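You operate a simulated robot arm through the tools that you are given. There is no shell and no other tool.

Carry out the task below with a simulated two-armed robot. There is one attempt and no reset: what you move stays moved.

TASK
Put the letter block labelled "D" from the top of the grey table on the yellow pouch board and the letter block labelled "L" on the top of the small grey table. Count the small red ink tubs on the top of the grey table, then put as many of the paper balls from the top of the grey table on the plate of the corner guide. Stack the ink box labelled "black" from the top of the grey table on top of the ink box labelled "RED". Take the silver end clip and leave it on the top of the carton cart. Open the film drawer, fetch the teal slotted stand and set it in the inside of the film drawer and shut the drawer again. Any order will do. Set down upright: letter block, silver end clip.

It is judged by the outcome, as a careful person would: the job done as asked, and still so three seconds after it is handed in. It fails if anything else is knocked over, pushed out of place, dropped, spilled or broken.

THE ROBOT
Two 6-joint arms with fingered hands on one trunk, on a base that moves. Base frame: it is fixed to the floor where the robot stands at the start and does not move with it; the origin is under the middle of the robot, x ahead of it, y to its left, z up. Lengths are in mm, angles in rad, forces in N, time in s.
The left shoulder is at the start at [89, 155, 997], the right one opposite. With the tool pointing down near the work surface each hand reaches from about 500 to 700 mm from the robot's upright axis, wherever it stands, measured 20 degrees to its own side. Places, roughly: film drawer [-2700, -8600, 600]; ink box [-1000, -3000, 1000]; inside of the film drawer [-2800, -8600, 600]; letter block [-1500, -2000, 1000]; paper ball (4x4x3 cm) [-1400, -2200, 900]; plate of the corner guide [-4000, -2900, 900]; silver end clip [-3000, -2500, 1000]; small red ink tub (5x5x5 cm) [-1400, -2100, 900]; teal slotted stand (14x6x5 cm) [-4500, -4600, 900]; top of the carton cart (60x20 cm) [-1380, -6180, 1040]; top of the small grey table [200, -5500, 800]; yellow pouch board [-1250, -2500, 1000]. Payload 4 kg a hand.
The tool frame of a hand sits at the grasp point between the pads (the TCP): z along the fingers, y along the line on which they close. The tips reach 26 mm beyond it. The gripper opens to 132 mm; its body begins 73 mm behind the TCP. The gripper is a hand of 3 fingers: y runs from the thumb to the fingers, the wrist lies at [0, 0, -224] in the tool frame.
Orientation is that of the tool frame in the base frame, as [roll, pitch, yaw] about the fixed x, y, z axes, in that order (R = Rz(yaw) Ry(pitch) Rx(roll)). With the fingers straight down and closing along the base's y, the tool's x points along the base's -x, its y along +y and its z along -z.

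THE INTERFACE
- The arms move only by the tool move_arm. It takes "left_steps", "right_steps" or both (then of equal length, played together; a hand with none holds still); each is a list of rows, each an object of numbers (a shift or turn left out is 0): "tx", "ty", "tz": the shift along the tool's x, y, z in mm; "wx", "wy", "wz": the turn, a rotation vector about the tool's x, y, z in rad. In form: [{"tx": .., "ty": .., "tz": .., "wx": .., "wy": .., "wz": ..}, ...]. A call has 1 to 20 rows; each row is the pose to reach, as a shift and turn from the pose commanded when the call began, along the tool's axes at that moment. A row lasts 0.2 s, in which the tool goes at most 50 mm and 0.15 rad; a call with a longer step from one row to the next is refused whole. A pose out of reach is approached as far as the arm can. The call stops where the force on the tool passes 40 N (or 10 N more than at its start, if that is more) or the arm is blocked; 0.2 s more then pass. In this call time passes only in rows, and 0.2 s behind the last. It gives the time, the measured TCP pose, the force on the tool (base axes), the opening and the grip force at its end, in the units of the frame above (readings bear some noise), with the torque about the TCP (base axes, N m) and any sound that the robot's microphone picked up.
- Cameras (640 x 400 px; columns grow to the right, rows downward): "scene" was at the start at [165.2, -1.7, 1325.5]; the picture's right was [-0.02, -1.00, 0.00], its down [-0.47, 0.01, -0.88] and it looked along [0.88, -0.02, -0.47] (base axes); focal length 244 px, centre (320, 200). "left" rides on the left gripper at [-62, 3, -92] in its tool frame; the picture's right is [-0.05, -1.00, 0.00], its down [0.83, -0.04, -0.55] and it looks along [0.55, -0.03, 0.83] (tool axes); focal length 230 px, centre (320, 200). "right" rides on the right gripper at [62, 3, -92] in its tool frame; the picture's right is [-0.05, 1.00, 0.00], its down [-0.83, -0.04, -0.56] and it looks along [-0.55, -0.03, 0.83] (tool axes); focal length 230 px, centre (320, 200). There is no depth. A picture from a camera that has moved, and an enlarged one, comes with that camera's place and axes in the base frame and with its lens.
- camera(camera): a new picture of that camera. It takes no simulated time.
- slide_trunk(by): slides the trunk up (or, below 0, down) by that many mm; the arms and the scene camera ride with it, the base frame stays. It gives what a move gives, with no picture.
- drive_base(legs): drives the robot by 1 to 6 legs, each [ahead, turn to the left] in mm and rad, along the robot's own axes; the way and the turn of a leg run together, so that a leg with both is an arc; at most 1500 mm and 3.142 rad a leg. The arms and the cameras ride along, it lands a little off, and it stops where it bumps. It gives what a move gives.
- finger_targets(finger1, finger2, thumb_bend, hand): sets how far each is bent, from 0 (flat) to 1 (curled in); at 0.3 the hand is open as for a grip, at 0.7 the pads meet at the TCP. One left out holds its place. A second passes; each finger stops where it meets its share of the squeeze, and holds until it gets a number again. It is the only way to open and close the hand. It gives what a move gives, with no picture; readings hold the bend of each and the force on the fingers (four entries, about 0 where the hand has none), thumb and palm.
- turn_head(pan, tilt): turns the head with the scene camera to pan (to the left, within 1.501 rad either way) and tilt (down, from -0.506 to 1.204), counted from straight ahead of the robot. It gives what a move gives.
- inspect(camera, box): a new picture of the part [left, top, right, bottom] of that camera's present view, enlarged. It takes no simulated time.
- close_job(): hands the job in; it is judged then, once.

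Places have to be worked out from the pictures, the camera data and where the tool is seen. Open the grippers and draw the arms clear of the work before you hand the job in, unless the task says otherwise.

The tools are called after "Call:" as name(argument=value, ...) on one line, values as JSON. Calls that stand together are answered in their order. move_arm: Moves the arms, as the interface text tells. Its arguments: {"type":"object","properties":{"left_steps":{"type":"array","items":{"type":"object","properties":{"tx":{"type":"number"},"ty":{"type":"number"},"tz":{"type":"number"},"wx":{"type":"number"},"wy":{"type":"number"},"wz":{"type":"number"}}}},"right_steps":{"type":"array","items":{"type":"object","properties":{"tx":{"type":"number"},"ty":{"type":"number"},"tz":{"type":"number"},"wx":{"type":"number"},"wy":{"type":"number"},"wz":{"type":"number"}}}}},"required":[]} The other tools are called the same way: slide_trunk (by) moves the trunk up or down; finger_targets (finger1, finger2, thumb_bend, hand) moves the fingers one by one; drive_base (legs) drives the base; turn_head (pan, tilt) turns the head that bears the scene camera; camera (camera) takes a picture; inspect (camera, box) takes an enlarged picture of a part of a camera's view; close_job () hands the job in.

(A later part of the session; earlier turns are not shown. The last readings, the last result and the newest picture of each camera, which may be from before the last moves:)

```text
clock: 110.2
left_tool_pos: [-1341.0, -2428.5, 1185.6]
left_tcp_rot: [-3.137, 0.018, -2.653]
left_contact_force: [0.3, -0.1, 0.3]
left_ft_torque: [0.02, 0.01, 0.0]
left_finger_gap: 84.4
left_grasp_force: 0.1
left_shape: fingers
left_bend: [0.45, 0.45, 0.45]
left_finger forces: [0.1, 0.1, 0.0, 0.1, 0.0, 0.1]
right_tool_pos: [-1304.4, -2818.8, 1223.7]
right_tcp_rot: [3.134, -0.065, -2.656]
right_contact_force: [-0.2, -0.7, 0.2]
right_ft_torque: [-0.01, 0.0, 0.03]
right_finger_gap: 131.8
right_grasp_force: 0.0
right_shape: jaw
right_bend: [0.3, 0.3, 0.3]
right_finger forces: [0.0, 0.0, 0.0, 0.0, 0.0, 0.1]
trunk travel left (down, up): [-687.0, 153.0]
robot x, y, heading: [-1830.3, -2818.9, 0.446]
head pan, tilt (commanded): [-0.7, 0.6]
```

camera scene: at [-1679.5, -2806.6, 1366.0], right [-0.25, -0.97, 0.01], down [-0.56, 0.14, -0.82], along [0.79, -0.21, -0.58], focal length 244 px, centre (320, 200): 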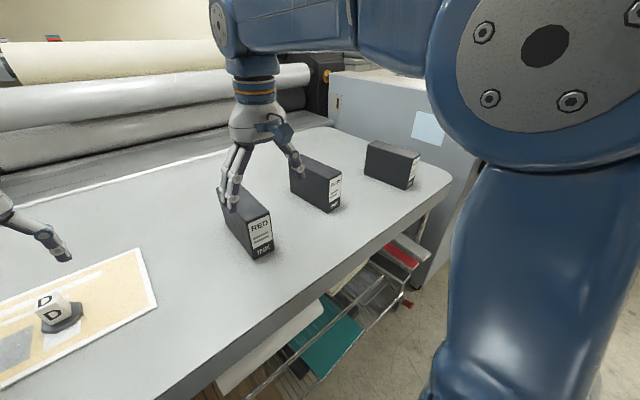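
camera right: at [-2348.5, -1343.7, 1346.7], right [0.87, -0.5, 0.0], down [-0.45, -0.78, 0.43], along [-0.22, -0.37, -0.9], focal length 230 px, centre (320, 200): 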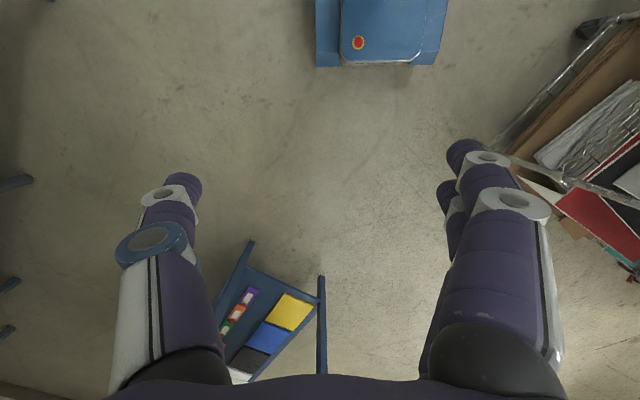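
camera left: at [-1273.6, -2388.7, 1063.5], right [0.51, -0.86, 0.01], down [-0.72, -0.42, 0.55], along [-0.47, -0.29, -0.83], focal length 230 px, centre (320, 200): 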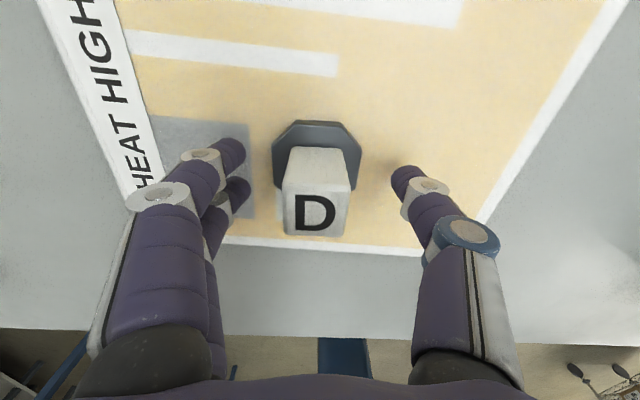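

Small slides work. Now I back off 300 mm, turn and shift 427 mm along the table in short legs.

Call:
drive_base(legs=[[-150, 0], [-150, 0], [0, -0.77], [0, -0.77], [215, 0], [212, 0]])

Call:
drive_base(legs=[[0, 0.78], [0, 0.78]])

Call:
turn_head(pan=0.0, tilt=0.6)

Call:
camera(camera="scene")

```text
clock: 117.4
left_tool_pos: [-1709.5, -3422.2, 1210.4]
left_tcp_rot: [-3.135, 0.058, 2.078]
left_contact_force: [0.0, 0.2, -0.5]
left_ft_torque: [0.01, -0.02, 0.01]
left_finger_gap: 84.5
left_grasp_force: 0.0
left_shape: fingers
left_bend: [0.45, 0.45, 0.45]
left_finger forces: [0.0, 0.0, 0.1, 0.1, 0.0, 0.0]
right_tool_pos: [-2089.0, -3482.8, 1230.2]
right_tcp_rot: [3.124, -0.107, 2.073]
right_contact_force: [-0.4, 0.9, -0.1]
right_ft_torque: [-0.04, -0.04, -0.01]
right_finger_gap: 131.7
right_grasp_force: 0.1
right_shape: jaw
right_bend: [0.3, 0.3, 0.3]
right_finger forces: [0.0, 0.0, 0.0, 0.0, 0.1, 0.1]
trunk travel left (down, up): [-687.0, 153.0]
robot x, y, heading: [-2075.7, -2972.1, -1.147]
head pan, tilt (commanded): [-0.7, 0.6]
stopped in leg 5: the robot was blocked; the commanded pose is now the measured one
```

```text
clock: 122.2
left_tool_pos: [-1616.4, -2604.7, 1208.3]
left_tcp_rot: [-3.133, 0.054, -2.642]
left_contact_force: [0.4, 0.5, -0.6]
left_ft_torque: [0.01, -0.01, 0.02]
left_finger_gap: 84.6
left_grasp_force: 0.1
left_shape: fingers
left_bend: [0.45, 0.45, 0.45]
left_finger forces: [0.1, 0.0, 0.0, 0.0, 0.1, 0.0]
right_tool_pos: [-1558.7, -2985.3, 1229.7]
right_tcp_rot: [3.128, -0.109, -2.648]
right_contact_force: [-0.1, -0.1, 0.0]
right_ft_torque: [0.01, 0.04, 0.03]
right_finger_gap: 132.3
right_grasp_force: 0.2
right_shape: jaw
right_bend: [0.3, 0.3, 0.3]
right_finger forces: [0.0, 0.1, 0.1, 0.0, 0.0, 0.0]
trunk travel left (down, up): [-687.0, 153.0]
robot x, y, heading: [-2066.3, -2980.2, 0.408]
head pan, tilt (commanded): [-0.7, 0.6]
```

```text
clock: 123.2
left_tool_pos: [-1635.0, -2613.5, 1217.8]
left_tcp_rot: [-3.133, 0.072, -2.643]
left_contact_force: [1.1, 0.5, -0.6]
left_ft_torque: [0.01, 0.03, -0.02]
left_finger_gap: 84.3
left_grasp_force: 0.0
left_shape: fingers
left_bend: [0.45, 0.45, 0.45]
left_finger forces: [0.1, 0.1, 0.1, 0.1, 0.0, 0.0]
right_tool_pos: [-1572.8, -2992.1, 1207.8]
right_tcp_rot: [3.119, -0.173, -2.646]
right_contact_force: [0.4, 0.0, 0.5]
right_ft_torque: [0.0, 0.04, -0.01]
right_finger_gap: 132.0
right_grasp_force: 0.0
right_shape: jaw
right_bend: [0.3, 0.3, 0.3]
right_finger forces: [0.0, 0.0, 0.0, 0.1, 0.0, 0.1]
trunk travel left (down, up): [-687.0, 153.0]
robot x, y, heading: [-2067.1, -2980.2, 0.404]
head pan, tilt (commanded): [0.0, 0.6]
```

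```text
taken
camera scene: at [-1917.8, -2914.3, 1469.3], right [0.4, -0.92, 0.0], down [-0.53, -0.23, -0.81], along [0.75, 0.33, -0.58], focal length 244 px, centre (320, 200)
```

scene: 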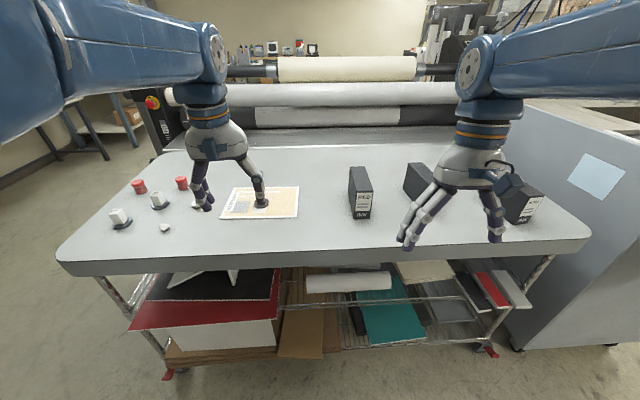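

The base stopped at the start of the fifth leg again; the right arm has crept inward and tilted. I extend and level the right hand to a healthier pose before continuing.

Call:
move_arm(right_steps=[{"tx": -30, "wy": -0.06}, {"tx": -60, "wy": -0.12}, {"tx": -90, "wy": -0.17}, {"tx": -120, "wy": -0.17, "tz": 5}, {"tx": -150, "wy": -0.17, "tz": 10}], left_steps=[{"tx": -20, "wy": 0.03}, {"tx": -40, "wy": 0.05}, {"tx": -60, "wy": 0.07}, {"tx": -80, "wy": 0.07}, {"tx": -100, "wy": 0.07}])

```text
clock: 124.3
left_tool_pos: [-1580.6, -2580.3, 1239.0]
left_tcp_rot: [-3.13, 0.021, -2.645]
left_contact_force: [0.6, 0.2, 0.3]
left_ft_torque: [0.02, -0.02, -0.02]
left_finger_gap: 84.6
left_grasp_force: 0.0
left_shape: fingers
left_bend: [0.45, 0.45, 0.45]
left_finger forces: [0.0, 0.0, 0.0, 0.0, 0.0, 0.0]
right_tool_pos: [-1490.7, -2945.8, 1231.4]
right_tcp_rot: [3.13, 0.099, -2.649]
right_contact_force: [-0.9, -0.9, -0.4]
right_ft_torque: [-0.03, 0.0, -0.02]
right_finger_gap: 132.1
right_grasp_force: 0.0
right_shape: jaw
right_bend: [0.3, 0.3, 0.3]
right_finger forces: [0.0, 0.0, 0.0, 0.0, 0.0, 0.0]
trunk travel left (down, up): [-687.0, 153.0]
robot x, y, heading: [-2072.4, -2982.0, 0.411]
head pan, tilt (commanded): [0.0, 0.6]
stopped in row 5 (left hand): the arm was blocked; the commanded pose is now the measured one
```

The left hand is at the edge of its reach at this height. I lower both hands ~50 mm (still well above the boxes) and level them.

Call:
move_arm(left_steps=[{"tz": 15, "tx": 10, "wy": 0.01}, {"tz": 30, "tx": 20, "wy": 0.02}, {"tz": 50, "tx": 30, "wy": 0.02}], right_steps=[{"tz": 15, "wy": 0.033}, {"tz": 30, "wy": 0.066}, {"tz": 50, "wy": 0.099}])

```text
clock: 124.6
left_tool_pos: [-1604.9, -2590.9, 1245.0]
left_tcp_rot: [-3.128, 0.034, -2.641]
left_contact_force: [-0.5, -0.7, 0.2]
left_ft_torque: [0.0, 0.0, 0.0]
left_finger_gap: 84.9
left_grasp_force: 0.2
left_shape: fingers
left_bend: [0.45, 0.45, 0.45]
left_finger forces: [0.1, 0.1, 0.1, 0.1, 0.0, 0.0]
right_tool_pos: [-1512.3, -2955.5, 1237.0]
right_tcp_rot: [3.13, 0.105, -2.65]
right_contact_force: [0.7, -0.2, 0.6]
right_ft_torque: [0.01, -0.01, -0.01]
right_finger_gap: 132.0
right_grasp_force: 0.1
right_shape: jaw
right_bend: [0.3, 0.3, 0.3]
right_finger forces: [0.1, 0.0, 0.1, 0.0, 0.0, 0.0]
trunk travel left (down, up): [-687.0, 153.0]
robot x, y, heading: [-2069.8, -2982.1, 0.413]
head pan, tilt (commanded): [0.0, 0.6]
stopped in row 1 (left hand): the arm was blocked; the commanded pose is now the measured one
```

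Fast steps seem to trip the tracking check, so I use slower ones: about 12 mm per row.

Call:
move_arm(left_steps=[{"tz": 10, "wy": 0.01}, {"tz": 20, "wy": 0.02}, {"tz": 32, "wy": 0.03}, {"tz": 44, "wy": 0.034}, {"tz": 56, "wy": 0.034}], right_steps=[{"tz": 10, "wy": 0.02}, {"tz": 20, "wy": 0.04}, {"tz": 32, "wy": 0.06}, {"tz": 44, "wy": 0.08}, {"tz": 56, "wy": 0.1}])

```text
clock: 125.8
left_tool_pos: [-1601.1, -2590.4, 1187.6]
left_tcp_rot: [-3.127, -0.001, -2.638]
left_contact_force: [-0.6, 0.1, -0.4]
left_ft_torque: [0.04, -0.01, -0.01]
left_finger_gap: 84.8
left_grasp_force: 0.1
left_shape: fingers
left_bend: [0.45, 0.45, 0.45]
left_finger forces: [0.1, 0.0, 0.0, 0.1, 0.0, 0.0]
right_tool_pos: [-1507.2, -2951.1, 1179.3]
right_tcp_rot: [3.13, 0.002, -2.651]
right_contact_force: [-0.3, -0.4, 0.1]
right_ft_torque: [0.03, -0.04, 0.03]
right_finger_gap: 132.1
right_grasp_force: 0.0
right_shape: jaw
right_bend: [0.3, 0.3, 0.3]
right_finger forces: [0.0, 0.0, 0.1, 0.0, 0.1, 0.0]
trunk travel left (down, up): [-687.0, 153.0]
robot x, y, heading: [-2070.7, -2982.6, 0.414]
head pan, tilt (commanded): [0.0, 0.6]
```

Both hands are level at about z≈1180. I turn along the table and shift 390 mm in gentle legs.

Call:
drive_base(legs=[[0, -0.5], [0, -0.5], [0, -0.507], [130, 0], [130, 0], [130, 0]])

```text
clock: 131.4
left_tool_pos: [-1655.8, -3434.1, 1212.0]
left_tcp_rot: [-3.123, 0.043, 2.118]
left_contact_force: [-1.9, 0.0, 0.0]
left_ft_torque: [-0.05, -0.01, -0.01]
left_finger_gap: 84.6
left_grasp_force: 0.0
left_shape: fingers
left_bend: [0.45, 0.45, 0.45]
left_finger forces: [0.1, 0.0, 0.0, 0.1, 0.1, 0.0]
right_tool_pos: [-2012.4, -3545.6, 1200.8]
right_tcp_rot: [3.135, 0.047, 2.107]
right_contact_force: [0.4, 0.1, 0.3]
right_ft_torque: [-0.01, -0.01, -0.01]
right_finger_gap: 132.4
right_grasp_force: 0.0
right_shape: jaw
right_bend: [0.3, 0.3, 0.3]
right_finger forces: [0.1, 0.0, 0.0, 0.1, 0.0, 0.1]
trunk travel left (down, up): [-687.0, 153.0]
robot x, y, heading: [-2041.0, -3019.2, -1.154]
head pan, tilt (commanded): [0.0, 0.6]
stopped in leg 4: the robot was blocked; the commanded pose is now the measured one
```

Stopped again with the arms swung back slightly and no contact. I try again with the arms where they are.

Call:
drive_base(legs=[[100, 0], [120, 0], [120, 0]])

```text
clock: 134.2
left_tool_pos: [-1536.3, -3715.0, 1229.5]
left_tcp_rot: [-3.118, 0.075, 2.112]
left_contact_force: [0.6, 0.4, 0.8]
left_ft_torque: [-0.04, -0.03, 0.01]
left_finger_gap: 84.6
left_grasp_force: 0.0
left_shape: fingers
left_bend: [0.45, 0.45, 0.45]
left_finger forces: [0.1, 0.0, 0.0, 0.0, 0.0, 0.1]
right_tool_pos: [-1893.5, -3824.9, 1216.3]
right_tcp_rot: [3.138, 0.075, 2.104]
right_contact_force: [-0.5, 0.5, 1.5]
right_ft_torque: [-0.05, -0.02, -0.01]
right_finger_gap: 132.1
right_grasp_force: 0.1
right_shape: jaw
right_bend: [0.3, 0.3, 0.3]
right_finger forces: [0.1, 0.1, 0.1, 0.0, 0.1, 0.0]
trunk travel left (down, up): [-687.0, 153.0]
robot x, y, heading: [-1899.0, -3334.0, -1.166]
head pan, tilt (commanded): [0.0, 0.6]
```

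Now at the right spot along the table. I turn to face it and move in.

Call:
drive_base(legs=[[0, 0.55], [0, 0.55], [0, 0.544]])

Call:
drive_base(legs=[[100, 0], [100, 0], [80, 0]])

Call:
turn_head(pan=-0.3, tilt=0.8)

Call:
camera(camera="scene")

```text
clock: 139.6
left_tool_pos: [-1512.0, -2911.5, 1207.4]
left_tcp_rot: [-3.123, 0.036, -2.514]
left_contact_force: [0.2, -0.1, 0.5]
left_ft_torque: [0.0, 0.04, 0.0]
left_finger_gap: 84.8
left_grasp_force: 0.0
left_shape: fingers
left_bend: [0.45, 0.45, 0.45]
left_finger forces: [0.0, 0.0, 0.0, 0.0, 0.0, 0.0]
right_tool_pos: [-1373.1, -3258.9, 1197.3]
right_tcp_rot: [3.132, 0.039, -2.526]
right_contact_force: [0.0, -0.7, -0.2]
right_ft_torque: [-0.01, 0.03, -0.03]
right_finger_gap: 132.2
right_grasp_force: 0.0
right_shape: jaw
right_bend: [0.3, 0.3, 0.3]
right_finger forces: [0.0, 0.0, 0.1, 0.0, 0.1, 0.0]
trunk travel left (down, up): [-687.0, 153.0]
robot x, y, heading: [-1893.2, -3347.1, 0.497]
head pan, tilt (commanded): [0.0, 0.6]
```

```text
clock: 142.1
left_tool_pos: [-1290.0, -2793.1, 1221.2]
left_tcp_rot: [-3.122, 0.061, -2.516]
left_contact_force: [-1.1, -0.8, 0.4]
left_ft_torque: [0.08, -0.07, 0.0]
left_finger_gap: 84.6
left_grasp_force: 0.1
left_shape: fingers
left_bend: [0.45, 0.45, 0.45]
left_finger forces: [0.0, 0.1, 0.0, 0.0, 0.1, 0.0]
right_tool_pos: [-1147.8, -3139.2, 1184.2]
right_tcp_rot: [3.13, 0.002, -2.525]
right_contact_force: [0.0, -0.9, 0.0]
right_ft_torque: [0.04, -0.08, 0.01]
right_finger_gap: 132.0
right_grasp_force: 0.2
right_shape: jaw
right_bend: [0.3, 0.3, 0.3]
right_finger forces: [0.0, 0.0, 0.0, 0.0, 0.0, 0.0]
trunk travel left (down, up): [-687.0, 153.0]
robot x, y, heading: [-1646.8, -3212.6, 0.493]
head pan, tilt (commanded): [0.0, 0.6]
```

```text
clock: 142.9
left_tool_pos: [-1305.0, -2801.0, 1220.4]
left_tcp_rot: [-3.122, 0.058, -2.516]
left_contact_force: [0.7, -0.5, 0.4]
left_ft_torque: [0.03, -0.06, 0.0]
left_finger_gap: 84.4
left_grasp_force: 0.1
left_shape: fingers
left_bend: [0.45, 0.45, 0.45]
left_finger forces: [0.0, 0.0, 0.0, 0.1, 0.1, 0.1]
right_tool_pos: [-1160.4, -3147.1, 1162.4]
right_tcp_rot: [3.121, -0.06, -2.527]
right_contact_force: [-1.3, -0.9, 0.5]
right_ft_torque: [0.04, -0.04, 0.04]
right_finger_gap: 132.1
right_grasp_force: 0.0
right_shape: jaw
right_bend: [0.3, 0.3, 0.3]
right_finger forces: [0.2, 0.1, 0.1, 0.0, 0.0, 0.0]
trunk travel left (down, up): [-687.0, 153.0]
robot x, y, heading: [-1650.9, -3217.2, 0.495]
head pan, tilt (commanded): [-0.3, 0.799]
```

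```text
taken
camera scene: at [-1506.9, -3165.0, 1453.5], right [0.19, -0.98, 0.0], down [-0.71, -0.14, -0.69], along [0.68, 0.13, -0.73], focal length 244 px, centre (320, 200)
```

scene: 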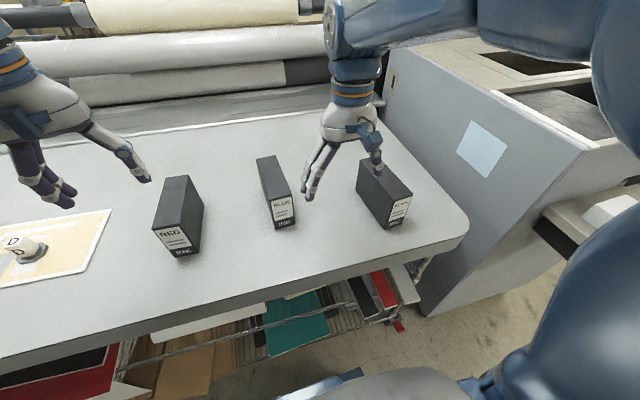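

Good position: RED, BLUE, BLACK all in front. I enlarge to measure BLACK's and RED's poses.

Call:
inspect(camera="scene", box=[320, 130, 450, 240])

Call:
inspect(camera="scene", box=[130, 140, 320, 270])

Call:
camera(camera="right")

```text
3.64 times, centred on (385, 185) of scene
camera zoom: at [-1506.9, -3165.0, 1453.5], right [0.19, -0.98, 0.0], down [-0.71, -0.14, -0.69], along [0.68, 0.13, -0.73], focal length 888 px, centre (84, 254)
```

zoom: 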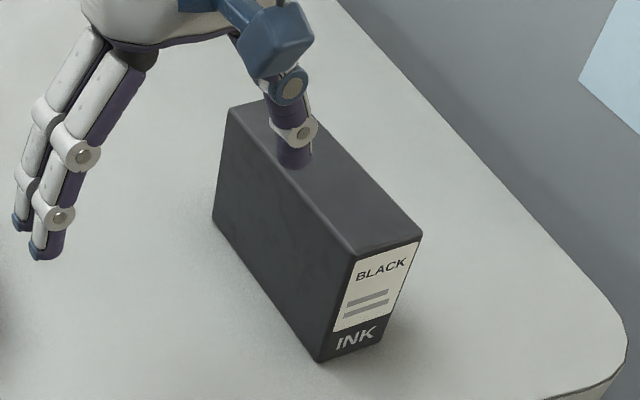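

```text
3.08 times, centred on (225, 205) of scene
camera zoom: at [-1506.9, -3165.0, 1453.5], right [0.19, -0.98, 0.0], down [-0.71, -0.14, -0.69], along [0.68, 0.13, -0.73], focal length 751 px, centre (612, 185)
```

zoom: 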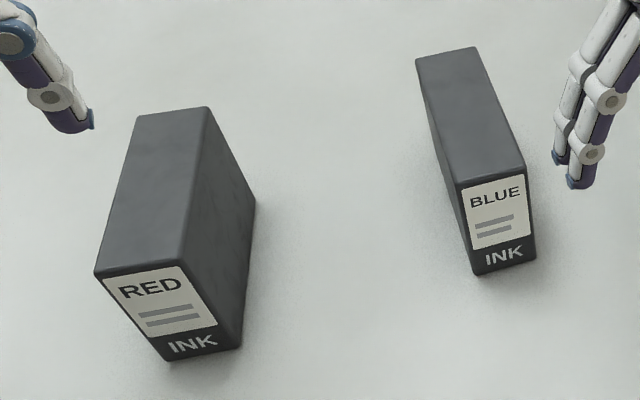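

```text
taken
camera right: at [-1207.3, -3178.6, 1258.0], right [-0.53, 0.85, 0.02], down [0.74, 0.45, 0.5], along [0.42, 0.28, -0.86], focal length 230 px, centre (320, 200)
```

right: 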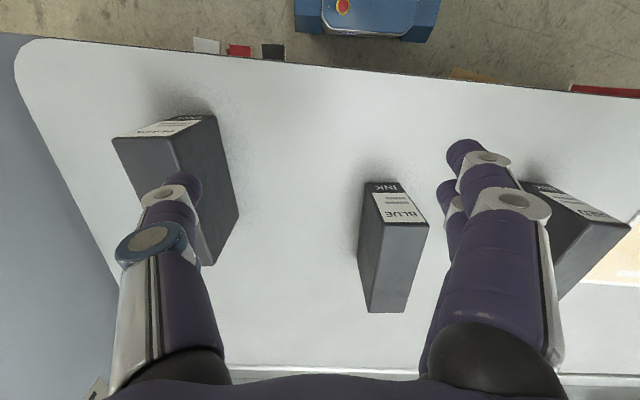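

BLACK: centre ≈(-995,-3242), long axis yaw ≈0.57, thickness ≈57, top ≈1033; RED: centre ≈(-1179,-2749), yaw ≈0.45. I move the right hand over BLACK slowly, levelled and turned to its axis.

Call:
move_arm(right_steps=[{"tx": -6, "ty": -12, "tz": 2, "wy": -0.005}, {"tx": -12, "ty": -25, "tz": 4, "wy": -0.01}, {"tx": -18, "ty": -38, "tz": 6, "wy": -0.016, "wz": 0.01}, {"tx": -24, "ty": -51, "tz": 8, "wy": -0.022, "wz": 0.015}, {"tx": -30, "ty": -64, "tz": 10, "wy": -0.028, "wz": 0.02}, {"tx": -36, "ty": -77, "tz": 12, "wy": -0.034, "wz": 0.025}, {"tx": -42, "ty": -90, "tz": 15, "wx": 0.01, "wy": -0.04, "wz": 0.03}, {"tx": -48, "ty": -103, "tz": 18, "wx": 0.012, "wy": -0.046, "wz": 0.035}, {"tx": -54, "ty": -116, "tz": 21, "wx": 0.014, "wy": -0.052, "wz": 0.04}, {"tx": -60, "ty": -129, "tz": 23, "wx": 0.016, "wy": -0.058, "wz": 0.043}, {"tx": -66, "ty": -142, "tz": 26, "wx": 0.02, "wy": -0.06, "wz": 0.043}, {"tx": -72, "ty": -155, "tz": 29, "wx": 0.02, "wy": -0.06, "wz": 0.043}, {"tx": -80, "ty": -172, "tz": 32, "wx": 0.02, "wy": -0.06, "wz": 0.043}])

Call:
camera(camera="right")

```text
clock: 145.7
left_tool_pos: [-1301.3, -2799.4, 1219.3]
left_tcp_rot: [-3.123, 0.054, -2.516]
left_contact_force: [-0.9, 0.0, 0.2]
left_ft_torque: [-0.01, 0.04, -0.02]
left_finger_gap: 84.8
left_grasp_force: 0.1
left_shape: fingers
left_bend: [0.45, 0.45, 0.45]
left_finger forces: [0.1, 0.1, 0.1, 0.1, 0.0, 0.1]
right_tool_pos: [-993.0, -3240.4, 1156.3]
right_tcp_rot: [-3.135, 0.074, -2.569]
right_contact_force: [0.0, 0.6, 0.1]
right_ft_torque: [0.0, 0.02, 0.01]
right_finger_gap: 132.1
right_grasp_force: 0.0
right_shape: jaw
right_bend: [0.3, 0.3, 0.3]
right_finger forces: [0.1, 0.1, 0.0, 0.0, 0.0, 0.0]
right hand out of reach, approached as far as the arm can: row 1
trunk travel left (down, up): [-687.0, 153.0]
robot x, y, heading: [-1646.0, -3215.0, 0.492]
head pan, tilt (commanded): [-0.3, 0.799]
```

```text
taken
camera right: at [-1051.9, -3273.3, 1243.4], right [-0.5, 0.87, 0.0], down [0.68, 0.39, 0.61], along [0.53, 0.3, -0.79], focal length 230 px, centre (320, 200)
```

right: 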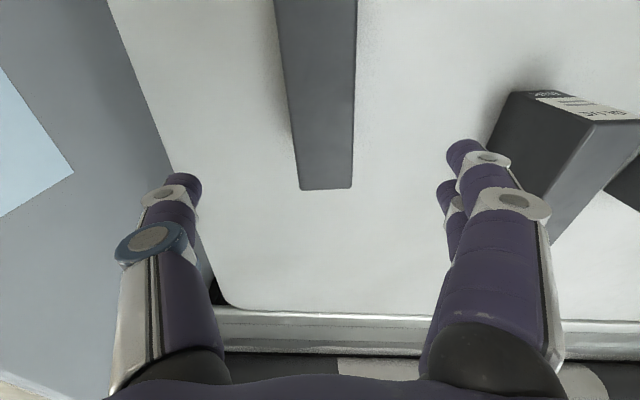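

The hand is centred over BLACK with its axis aligned. I level it and descend slowly to z≈1060.

Call:
move_arm(right_steps=[{"tx": 1, "tz": 12, "wy": 0.01}, {"tx": 2, "tz": 24, "wy": 0.02}, {"tx": 4, "tz": 36, "wy": 0.03}, {"tx": 5, "tz": 48, "wy": 0.045}, {"tx": 6, "tz": 60, "wy": 0.06}, {"tx": 8, "tz": 72, "wy": 0.074}, {"tx": 9, "tz": 84, "wy": 0.074}, {"tx": 10, "tz": 95, "wy": 0.074}])

Call:
camera(camera="right")

Call:
inspect(camera="scene", box=[280, 100, 480, 240])

```text
clock: 147.5
left_tool_pos: [-1299.1, -2797.9, 1218.7]
left_tcp_rot: [-3.121, 0.054, -2.515]
left_contact_force: [0.1, -0.4, -0.3]
left_ft_torque: [-0.02, 0.01, 0.01]
left_finger_gap: 84.6
left_grasp_force: 0.0
left_shape: fingers
left_bend: [0.45, 0.45, 0.45]
left_finger forces: [0.0, 0.0, 0.0, 0.0, 0.0, 0.0]
right_tool_pos: [-997.9, -3240.7, 1060.0]
right_tcp_rot: [-3.133, 0.0, -2.57]
right_contact_force: [-0.2, 0.0, -0.3]
right_ft_torque: [-0.03, 0.01, 0.01]
right_finger_gap: 132.1
right_grasp_force: 0.2
right_shape: jaw
right_bend: [0.3, 0.3, 0.3]
right_finger forces: [0.0, 0.1, 0.0, 0.1, 0.0, 0.0]
trunk travel left (down, up): [-687.0, 153.0]
robot x, y, heading: [-1647.9, -3213.1, 0.494]
head pan, tilt (commanded): [-0.3, 0.799]
```

```text
taken
camera right: at [-1048.9, -3271.2, 1151.9], right [-0.5, 0.87, -0.01], down [0.72, 0.42, 0.56], along [0.48, 0.27, -0.83], focal length 230 px, centre (320, 200)
```

right: 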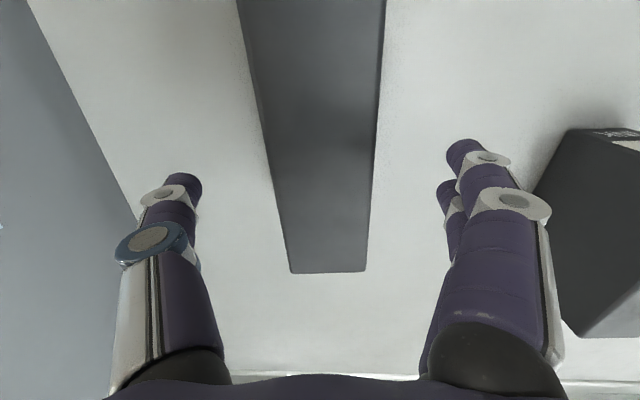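

```text
2.86 times, centred on (380, 170) of scene
camera zoom: at [-1501.3, -3162.4, 1452.7], right [0.19, -0.98, 0.01], down [-0.72, -0.14, -0.68], along [0.67, 0.13, -0.73], focal length 698 px, centre (149, 286)
```

zoom: 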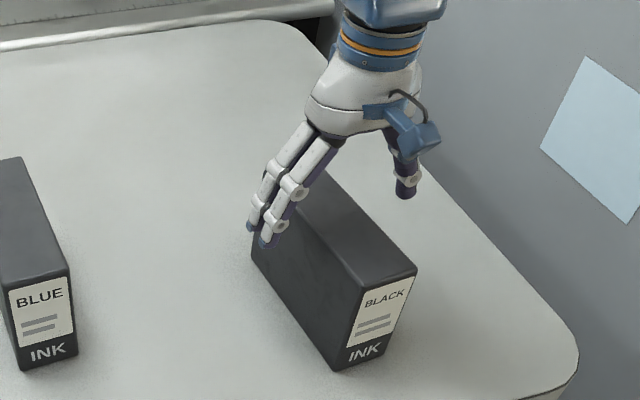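

Alignment is very good (box centred, yaw matched). I descend to TCP z≈995 with fingers straddling the box.

Call:
move_arm(right_steps=[{"tz": 12}, {"tz": 24}, {"tz": 36}, {"tz": 48}, {"tz": 58}, {"tz": 66}])

Call:
finger_targets(hand="right", finger1=0.6, finger2=0.6, thumb_bend=0.6)

Call:
camera(camera="right")

```text
clock: 148.9
left_tool_pos: [-1299.5, -2798.7, 1218.8]
left_tcp_rot: [-3.123, 0.052, -2.515]
left_contact_force: [0.2, 0.0, -0.7]
left_ft_torque: [0.04, 0.02, 0.0]
left_finger_gap: 84.5
left_grasp_force: 0.1
left_shape: fingers
left_bend: [0.45, 0.45, 0.45]
left_finger forces: [0.0, 0.1, 0.1, 0.1, 0.0, 0.1]
right_tool_pos: [-995.7, -3240.9, 995.8]
right_tcp_rot: [-3.138, 0.001, -2.57]
right_contact_force: [-0.2, 0.1, 0.9]
right_ft_torque: [0.03, 0.02, 0.02]
right_finger_gap: 132.0
right_grasp_force: 0.0
right_shape: jaw
right_bend: [0.3, 0.3, 0.3]
right_finger forces: [0.0, 0.0, 0.0, 0.1, 0.0, 0.0]
trunk travel left (down, up): [-687.0, 153.0]
robot x, y, heading: [-1645.1, -3213.3, 0.489]
head pan, tilt (commanded): [-0.3, 0.799]
```

```text
clock: 149.9
left_tool_pos: [-1301.4, -2798.2, 1218.1]
left_tcp_rot: [-3.122, 0.053, -2.515]
left_contact_force: [-1.2, 0.0, 0.0]
left_ft_torque: [0.01, 0.01, 0.01]
left_finger_gap: 84.5
left_grasp_force: 0.0
left_shape: fingers
left_bend: [0.45, 0.45, 0.45]
left_finger forces: [0.0, 0.0, 0.1, 0.0, 0.1, 0.1]
right_tool_pos: [-995.9, -3240.2, 995.2]
right_tcp_rot: [-3.134, 0.001, -2.57]
right_contact_force: [-0.7, 1.0, 0.1]
right_ft_torque: [-0.02, 0.01, -0.02]
right_finger_gap: 56.4
right_grasp_force: 8.3
right_shape: fingers
right_bend: [0.53, 0.53, 0.56]
right_finger forces: [4.6, 4.7, 0.1, 0.1, 8.2, 0.0]
trunk travel left (down, up): [-687.0, 153.0]
robot x, y, heading: [-1652.4, -3215.7, 0.49]
head pan, tilt (commanded): [-0.3, 0.799]
```

```text
taken
camera right: at [-1048.5, -3271.4, 1087.7], right [-0.5, 0.87, -0.01], down [0.72, 0.42, 0.56], along [0.48, 0.27, -0.83], focal length 230 px, centre (320, 200)
```

right: 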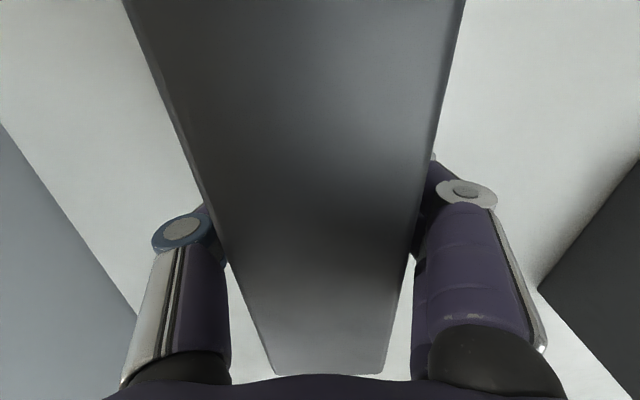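

Contact on both sides at a 56 mm gap with 8 N. I tighten the grip before lifting.

Call:
finger_targets(hand="right", finger1=0.8, finger2=0.8, thumb_bend=0.8)

Call:
move_arm(right_steps=[{"tz": -4}, {"tz": -10}, {"tz": -18}, {"tz": -26}])

Call:
inspect(camera="scene", box=[280, 100, 480, 240])

```text
clock: 150.9
left_tool_pos: [-1300.8, -2797.8, 1218.9]
left_tcp_rot: [-3.121, 0.053, -2.515]
left_contact_force: [0.1, -0.1, -0.7]
left_ft_torque: [-0.05, 0.01, -0.01]
left_finger_gap: 84.5
left_grasp_force: 0.1
left_shape: fingers
left_bend: [0.45, 0.45, 0.45]
left_finger forces: [0.1, 0.0, 0.1, 0.1, 0.1, 0.0]
right_tool_pos: [-995.2, -3241.7, 995.3]
right_tcp_rot: [-3.137, 0.0, -2.57]
right_contact_force: [-0.1, -0.9, 0.4]
right_ft_torque: [0.02, -0.01, 0.01]
right_finger_gap: 55.1
right_grasp_force: 18.3
right_shape: fingers
right_bend: [0.53, 0.52, 0.6]
right_finger forces: [9.1, 9.2, 0.1, 0.1, 19.5, 0.0]
trunk travel left (down, up): [-687.0, 153.0]
robot x, y, heading: [-1648.8, -3216.5, 0.487]
head pan, tilt (commanded): [-0.3, 0.799]
```

```text
clock: 151.9
left_tool_pos: [-1300.4, -2798.5, 1218.8]
left_tcp_rot: [-3.123, 0.052, -2.515]
left_contact_force: [0.1, 0.1, 0.1]
left_ft_torque: [0.0, -0.01, 0.0]
left_finger_gap: 84.8
left_grasp_force: 0.0
left_shape: fingers
left_bend: [0.45, 0.45, 0.45]
left_finger forces: [0.0, 0.0, 0.0, 0.1, 0.1, 0.0]
right_tool_pos: [-996.5, -3241.5, 1022.2]
right_tcp_rot: [-3.136, -0.001, -2.571]
right_contact_force: [-0.8, -0.2, -5.4]
right_ft_torque: [0.01, -0.04, 0.0]
right_finger_gap: 55.4
right_grasp_force: 18.3
right_shape: fingers
right_bend: [0.52, 0.52, 0.6]
right_finger forces: [9.1, 9.3, 0.0, 0.1, 18.2, 0.0]
trunk travel left (down, up): [-687.0, 153.0]
robot x, y, heading: [-1648.2, -3215.8, 0.492]
head pan, tilt (commanded): [-0.3, 0.799]
```

```text
2.86 times, centred on (380, 170) of scene
camera zoom: at [-1501.1, -3162.5, 1452.7], right [0.19, -0.98, 0.01], down [-0.72, -0.14, -0.68], along [0.67, 0.13, -0.73], focal length 698 px, centre (149, 286)
```

zoom: 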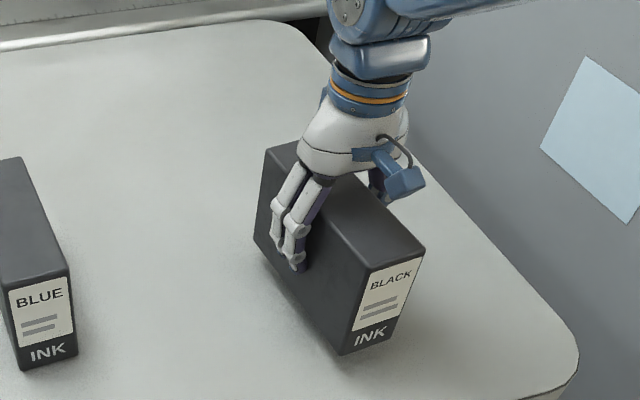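

BLACK is lifted level (~0.55 kg, grip 18 N). I raise it well above the other boxes before turning the base.

Call:
move_arm(right_steps=[{"tz": -12}, {"tz": -24}, {"tz": -36}, {"tz": -48}, {"tz": -60}, {"tz": -72}, {"tz": -84}, {"tz": -96}, {"tz": -108}, {"tz": -120}, {"tz": -132}, {"tz": -142}])

Call:
drive_base(legs=[[-80, 0]])

```text
clock: 154.5
left_tool_pos: [-1299.7, -2799.3, 1219.4]
left_tcp_rot: [-3.123, 0.051, -2.517]
left_contact_force: [-0.8, -0.6, -0.6]
left_ft_torque: [0.0, 0.0, 0.03]
left_finger_gap: 84.7
left_grasp_force: 0.1
left_shape: fingers
left_bend: [0.45, 0.45, 0.45]
left_finger forces: [0.0, 0.1, 0.1, 0.0, 0.0, 0.0]
right_tool_pos: [-999.0, -3240.3, 1164.3]
right_tcp_rot: [-3.136, 0.0, -2.571]
right_contact_force: [-0.6, 0.7, -5.0]
right_ft_torque: [0.02, 0.01, -0.02]
right_finger_gap: 55.1
right_grasp_force: 18.5
right_shape: fingers
right_bend: [0.52, 0.52, 0.6]
right_finger forces: [9.0, 9.4, 0.0, 0.1, 18.2, 0.1]
trunk travel left (down, up): [-687.0, 153.0]
robot x, y, heading: [-1648.5, -3217.5, 0.489]
head pan, tilt (commanded): [-0.3, 0.799]
```

```text
clock: 155.6
left_tool_pos: [-1366.1, -2835.3, 1224.7]
left_tcp_rot: [-3.122, 0.071, -2.517]
left_contact_force: [-0.3, -0.5, -0.5]
left_ft_torque: [0.03, -0.08, -0.03]
left_finger_gap: 84.6
left_grasp_force: 0.1
left_shape: fingers
left_bend: [0.45, 0.45, 0.45]
left_finger forces: [0.1, 0.1, 0.0, 0.0, 0.0, 0.1]
right_tool_pos: [-1064.2, -3279.0, 1161.2]
right_tcp_rot: [-3.135, -0.006, -2.574]
right_contact_force: [-0.9, -0.8, -4.8]
right_ft_torque: [0.02, -0.08, -0.01]
right_finger_gap: 55.2
right_grasp_force: 18.2
right_shape: fingers
right_bend: [0.52, 0.52, 0.6]
right_finger forces: [9.0, 9.2, 0.0, 0.0, 18.0, 0.0]
trunk travel left (down, up): [-687.0, 153.0]
robot x, y, heading: [-1721.9, -3252.9, 0.488]
head pan, tilt (commanded): [-0.3, 0.799]
```

Backing worked. Now I turn left 0.6 rad in two gentle legs and roll 80 mm forward again.

Call:
drive_base(legs=[[0, 0.3], [0, 0.3], [80, 0]])

Call:
turn_head(pan=-0.3, tilt=0.85)

Call:
camera(camera="scene")

```text
clock: 158.9
left_tool_pos: [-1628.7, -2659.1, 1223.3]
left_tcp_rot: [-3.122, 0.053, -1.938]
left_contact_force: [0.2, -1.1, -0.6]
left_ft_torque: [0.04, -0.05, 0.04]
left_finger_gap: 84.8
left_grasp_force: 0.0
left_shape: fingers
left_bend: [0.45, 0.45, 0.45]
left_finger forces: [0.0, 0.0, 0.0, 0.1, 0.0, 0.0]
right_tool_pos: [-1136.1, -2868.7, 1175.2]
right_tcp_rot: [-3.136, 0.015, -1.991]
right_contact_force: [-1.0, -1.2, -5.9]
right_ft_torque: [0.04, -0.09, 0.0]
right_finger_gap: 54.7
right_grasp_force: 17.7
right_shape: fingers
right_bend: [0.53, 0.52, 0.6]
right_finger forces: [8.8, 9.3, 0.1, 0.0, 17.5, 0.0]
trunk travel left (down, up): [-687.0, 153.0]
robot x, y, heading: [-1681.5, -3182.1, 1.104]
head pan, tilt (commanded): [-0.3, 0.799]
stopped in leg 3: the robot was blocked; the commanded pose is now the measured one
```

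```text
clock: 159.5
left_tool_pos: [-1627.7, -2661.6, 1204.9]
left_tcp_rot: [-3.124, 0.008, -1.939]
left_contact_force: [0.7, 0.4, -1.5]
left_ft_torque: [-0.01, -0.02, 0.0]
left_finger_gap: 84.4
left_grasp_force: 0.1
left_shape: fingers
left_bend: [0.45, 0.45, 0.45]
left_finger forces: [0.1, 0.1, 0.1, 0.0, 0.0, 0.0]
right_tool_pos: [-1138.0, -2873.9, 1176.6]
right_tcp_rot: [-3.135, 0.022, -1.99]
right_contact_force: [0.8, 1.1, -4.5]
right_ft_torque: [0.01, -0.01, 0.01]
right_finger_gap: 54.9
right_grasp_force: 17.2
right_shape: fingers
right_bend: [0.53, 0.52, 0.6]
right_finger forces: [8.7, 9.2, 0.0, 0.0, 17.5, 0.0]
trunk travel left (down, up): [-687.0, 153.0]
robot x, y, heading: [-1679.1, -3185.1, 1.1]
head pan, tilt (commanded): [-0.3, 0.85]
```

```text
taken
camera scene: at [-1593.5, -3058.4, 1448.9], right [0.72, -0.69, 0.01], down [-0.53, -0.55, -0.65], along [0.45, 0.46, -0.76], focal length 244 px, centre (320, 200)
```

scene: 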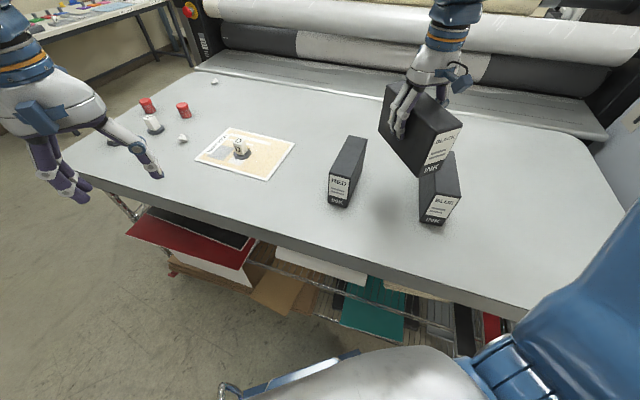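

BLACK now hangs between RED and BLUE. I re-measure RED's top face from this view.

Call:
inspect(camera="scene", box=[290, 110, 420, 220])

```text
3.64 times, centred on (355, 165) of scene
camera zoom: at [-1593.5, -3058.4, 1448.9], right [0.72, -0.69, 0.01], down [-0.53, -0.55, -0.65], along [0.45, 0.46, -0.76], focal length 888 px, centre (193, 327)
```

zoom: 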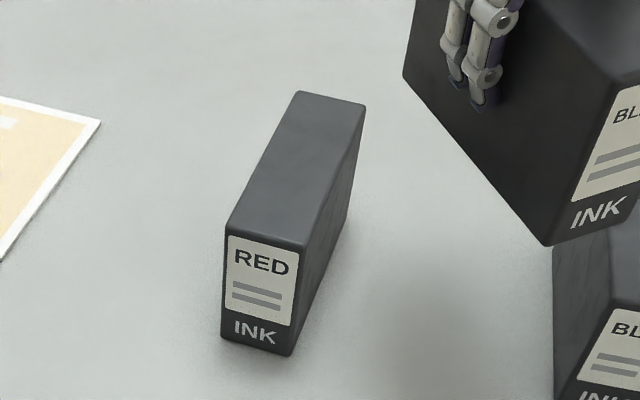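

RED's centre is confirmed at (-1180,-2747), yaw 0.45. I swing BLACK over it, turning the tool by 0.70 rad to line the boxes up, at z≈1165.

Call:
move_arm(right_steps=[{"tx": -7, "ty": 6, "tz": 1, "wz": 0.05, "wy": 0.005}, {"tx": -14, "ty": 13, "tz": 2, "wz": 0.1, "wy": 0.01}, {"tx": -21, "ty": 19, "tz": 3, "wz": 0.15, "wy": 0.015}, {"tx": -28, "ty": 26, "tz": 4, "wz": 0.2, "wy": 0.02}, {"tx": -35, "ty": 32, "tz": 5, "wz": 0.25, "wy": 0.02}, {"tx": -42, "ty": 38, "tz": 6, "wz": 0.3, "wy": 0.02}, {"tx": -49, "ty": 45, "tz": 7, "wz": 0.35, "wy": 0.02}, {"tx": -56, "ty": 51, "tz": 8, "wz": 0.4, "wy": 0.02}, {"tx": -63, "ty": 58, "tz": 9, "wz": 0.45, "wy": 0.02}, {"tx": -70, "ty": 64, "tz": 10, "wz": 0.5, "wy": 0.02}, {"tx": -77, "ty": 70, "tz": 11, "wz": 0.55, "wy": 0.02}, {"tx": -84, "ty": 77, "tz": 12, "wz": 0.6, "wy": 0.02}, {"tx": -92, "ty": 84, "tz": 12, "wz": 0.65, "wy": 0.02}, {"tx": -99, "ty": 90, "tz": 12, "wz": 0.7, "wy": 0.02}])

Call:
inspect(camera="scene", box=[240, 60, 460, 230])

Call:
camera(camera="right")

```text
clock: 162.5
left_tool_pos: [-1626.7, -2659.5, 1203.5]
left_tcp_rot: [-3.126, 0.003, -1.936]
left_contact_force: [-0.5, 0.2, 1.2]
left_ft_torque: [-0.02, 0.01, 0.04]
left_finger_gap: 84.6
left_grasp_force: 0.0
left_shape: fingers
left_bend: [0.45, 0.45, 0.45]
left_finger forces: [0.0, 0.1, 0.0, 0.1, 0.0, 0.0]
right_tool_pos: [-1178.3, -2746.1, 1165.9]
right_tcp_rot: [3.141, -0.001, -2.693]
right_contact_force: [1.1, -0.3, -5.2]
right_ft_torque: [-0.03, -0.03, -0.02]
right_finger_gap: 55.5
right_grasp_force: 17.7
right_shape: fingers
right_bend: [0.53, 0.52, 0.6]
right_finger forces: [8.7, 9.1, 0.0, 0.1, 17.4, 0.1]
trunk travel left (down, up): [-687.0, 153.0]
robot x, y, heading: [-1684.7, -3185.7, 1.104]
head pan, tilt (commanded): [-0.3, 0.85]
```

```text
2.35 times, centred on (350, 145) of scene
camera zoom: at [-1592.3, -3055.9, 1448.6], right [0.72, -0.69, 0.01], down [-0.53, -0.55, -0.65], along [0.45, 0.46, -0.76], focal length 575 px, centre (249, 329)
```

zoom: 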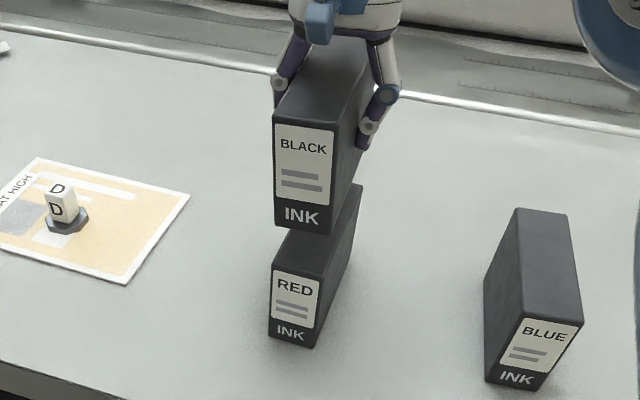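

```text
taken
camera right: at [-1233.9, -2769.8, 1258.2], right [-0.39, 0.92, 0.0], down [0.77, 0.32, 0.56], along [0.51, 0.22, -0.83], focal length 230 px, centre (320, 200)
```

right: 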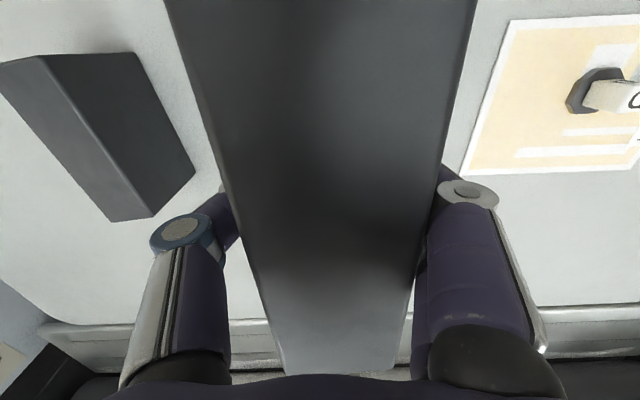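

BLACK is lined up over RED within a few mm (about 8 mm too far back). I shift it slightly toward the front and lower it to just above RED.

Call:
move_arm(right_steps=[{"tx": 3, "tz": 10}, {"tx": 6, "tz": 20}, {"tx": 7, "tz": 30}, {"tx": 7, "tz": 38}])

Call:
inspect(camera="scene", box=[280, 70, 420, 220])

```text
clock: 163.5
left_tool_pos: [-1626.4, -2660.8, 1204.4]
left_tcp_rot: [-3.129, 0.003, -1.939]
left_contact_force: [0.0, 0.7, -0.3]
left_ft_torque: [-0.01, 0.0, 0.03]
left_finger_gap: 84.5
left_grasp_force: 0.1
left_shape: fingers
left_bend: [0.45, 0.45, 0.45]
left_finger forces: [0.1, 0.0, 0.1, 0.0, 0.0, 0.0]
right_tool_pos: [-1183.6, -2748.5, 1127.2]
right_tcp_rot: [3.139, 0.0, -2.693]
right_contact_force: [-1.0, 0.2, -5.7]
right_ft_torque: [0.0, -0.01, 0.0]
right_finger_gap: 55.2
right_grasp_force: 17.4
right_shape: fingers
right_bend: [0.53, 0.52, 0.6]
right_finger forces: [8.7, 9.0, 0.0, 0.1, 17.4, 0.0]
trunk travel left (down, up): [-687.0, 153.0]
robot x, y, heading: [-1679.5, -3184.8, 1.104]
head pan, tilt (commanded): [-0.3, 0.85]
```

```text
2.67 times, centred on (350, 145) of scene
camera zoom: at [-1592.3, -3056.5, 1448.6], right [0.72, -0.69, 0.01], down [-0.53, -0.55, -0.65], along [0.45, 0.46, -0.76], focal length 651 px, centre (240, 347)
```

zoom: 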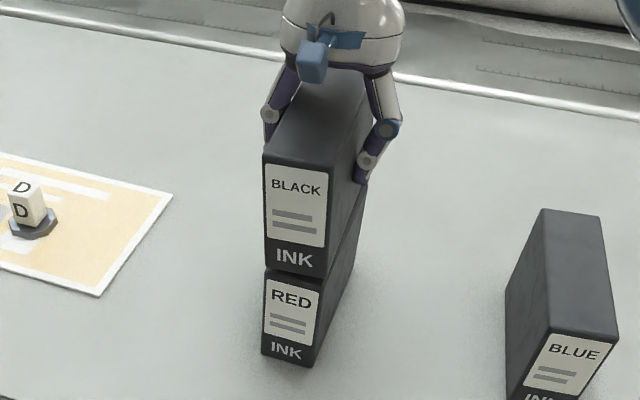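

The edges line up nicely. I lower in 3 mm steps until contact shows in the force.

Call:
move_arm(right_steps=[{"tz": 3}, {"tz": 6}, {"tz": 8}])

```text
clock: 164.3
left_tool_pos: [-1627.3, -2661.3, 1203.8]
left_tcp_rot: [-3.126, 0.002, -1.938]
left_contact_force: [-0.2, 0.2, -0.8]
left_ft_torque: [-0.02, 0.02, 0.0]
left_finger_gap: 84.7
left_grasp_force: 0.1
left_shape: fingers
left_bend: [0.45, 0.45, 0.45]
left_finger forces: [0.1, 0.0, 0.0, 0.1, 0.0, 0.0]
right_tool_pos: [-1183.8, -2749.8, 1120.9]
right_tcp_rot: [3.139, 0.001, -2.69]
right_contact_force: [0.7, 0.4, -3.4]
right_ft_torque: [0.0, 0.04, -0.03]
right_finger_gap: 55.1
right_grasp_force: 17.2
right_shape: fingers
right_bend: [0.53, 0.52, 0.6]
right_finger forces: [8.8, 9.0, 0.0, 0.0, 17.4, 0.0]
trunk travel left (down, up): [-687.0, 153.0]
robot x, y, heading: [-1678.1, -3184.0, 1.108]
head pan, tilt (commanded): [-0.3, 0.85]
```

Contact is just beginning (z≈1121). I go 3 mm further to set the weight down.

Call:
move_arm(right_steps=[{"tz": 1.5}, {"tz": 3}])

```text
clock: 164.9
left_tool_pos: [-1628.9, -2661.3, 1203.8]
left_tcp_rot: [-3.126, 0.006, -1.936]
left_contact_force: [-0.7, 0.1, 0.5]
left_ft_torque: [0.0, -0.01, 0.02]
left_finger_gap: 84.8
left_grasp_force: 0.1
left_shape: fingers
left_bend: [0.45, 0.45, 0.45]
left_finger forces: [0.1, 0.0, 0.1, 0.0, 0.0, 0.0]
right_tool_pos: [-1184.1, -2749.3, 1118.6]
right_tcp_rot: [3.138, 0.003, -2.692]
right_contact_force: [1.5, 0.1, 2.1]
right_ft_torque: [0.16, 0.08, 0.03]
right_finger_gap: 55.5
right_grasp_force: 17.8
right_shape: fingers
right_bend: [0.53, 0.52, 0.6]
right_finger forces: [8.9, 8.6, 0.0, 0.0, 18.1, 0.0]
trunk travel left (down, up): [-687.0, 153.0]
robot x, y, heading: [-1683.5, -3184.3, 1.109]
head pan, tilt (commanded): [-0.3, 0.85]
```

BLACK rests on RED (+7.5 N). I release a little first, then open fully.

Call:
finger_targets(hand="right", finger1=0.47, finger2=0.47, thumb_bend=0.53)

Call:
finger_targets(hand="right", finger1=0.3, finger2=0.3, thumb_bend=0.3)

Call:
inspect(camera="scene", box=[280, 70, 420, 220])

Call:
camera(camera="right")

```text
clock: 165.9
left_tool_pos: [-1627.7, -2661.0, 1205.0]
left_tcp_rot: [-3.126, 0.005, -1.937]
left_contact_force: [0.9, 0.2, 0.5]
left_ft_torque: [0.01, 0.01, -0.01]
left_finger_gap: 84.7
left_grasp_force: 0.1
left_shape: fingers
left_bend: [0.45, 0.45, 0.45]
left_finger forces: [0.0, 0.0, 0.0, 0.0, 0.0, 0.0]
right_tool_pos: [-1184.7, -2750.0, 1118.0]
right_tcp_rot: [3.139, 0.002, -2.691]
right_contact_force: [0.0, -0.1, -0.6]
right_ft_torque: [-0.04, 0.0, 0.04]
right_finger_gap: 67.6
right_grasp_force: 0.6
right_shape: fingers
right_bend: [0.47, 0.47, 0.53]
right_finger forces: [0.0, 0.0, 0.0, 0.1, 0.2, 0.0]
trunk travel left (down, up): [-687.0, 153.0]
robot x, y, heading: [-1683.0, -3182.7, 1.105]
head pan, tilt (commanded): [-0.3, 0.85]
```

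```text
clock: 166.9
left_tool_pos: [-1628.1, -2661.7, 1205.3]
left_tcp_rot: [-3.127, 0.006, -1.94]
left_contact_force: [-0.2, -0.1, -0.3]
left_ft_torque: [-0.01, -0.02, -0.02]
left_finger_gap: 84.8
left_grasp_force: 0.0
left_shape: fingers
left_bend: [0.45, 0.45, 0.45]
left_finger forces: [0.0, 0.1, 0.0, 0.0, 0.1, 0.0]
right_tool_pos: [-1184.2, -2748.6, 1118.2]
right_tcp_rot: [3.14, 0.003, -2.69]
right_contact_force: [0.1, 0.0, 0.0]
right_ft_torque: [0.02, -0.03, -0.02]
right_finger_gap: 133.9
right_grasp_force: 0.0
right_shape: fingers
right_bend: [0.3, 0.3, 0.3]
right_finger forces: [0.1, 0.0, 0.1, 0.0, 0.0, 0.0]
trunk travel left (down, up): [-687.0, 153.0]
robot x, y, heading: [-1678.1, -3184.4, 1.105]
head pan, tilt (commanded): [-0.3, 0.85]
```

```text
2.67 times, centred on (350, 145) of scene
camera zoom: at [-1593.1, -3057.3, 1448.8], right [0.72, -0.69, 0.01], down [-0.53, -0.55, -0.65], along [0.45, 0.46, -0.76], focal length 651 px, centre (240, 347)
```

zoom: 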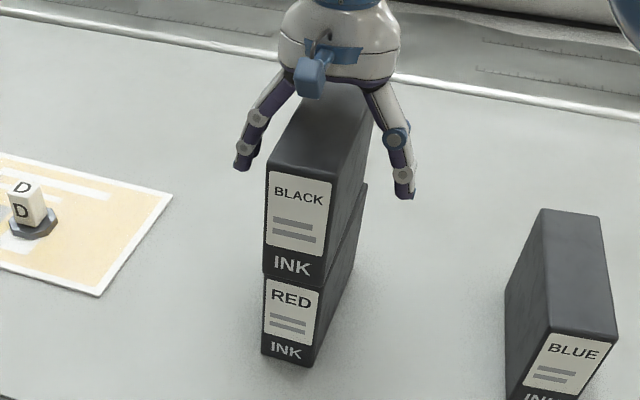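

```text
taken
camera right: at [-1240.9, -2774.3, 1209.7], right [-0.39, 0.92, 0.0], down [0.77, 0.32, 0.56], along [0.51, 0.22, -0.83], focal length 230 px, centre (320, 200)
```

right: 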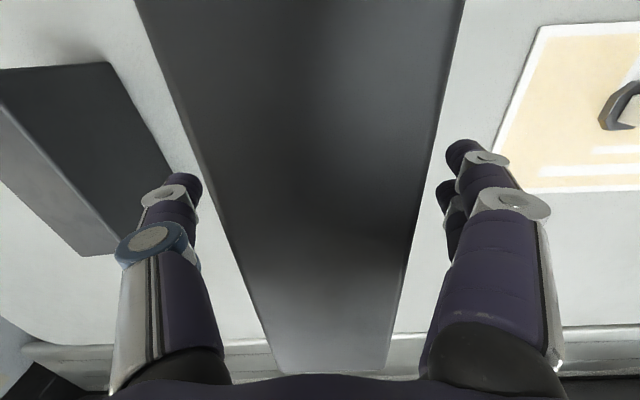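

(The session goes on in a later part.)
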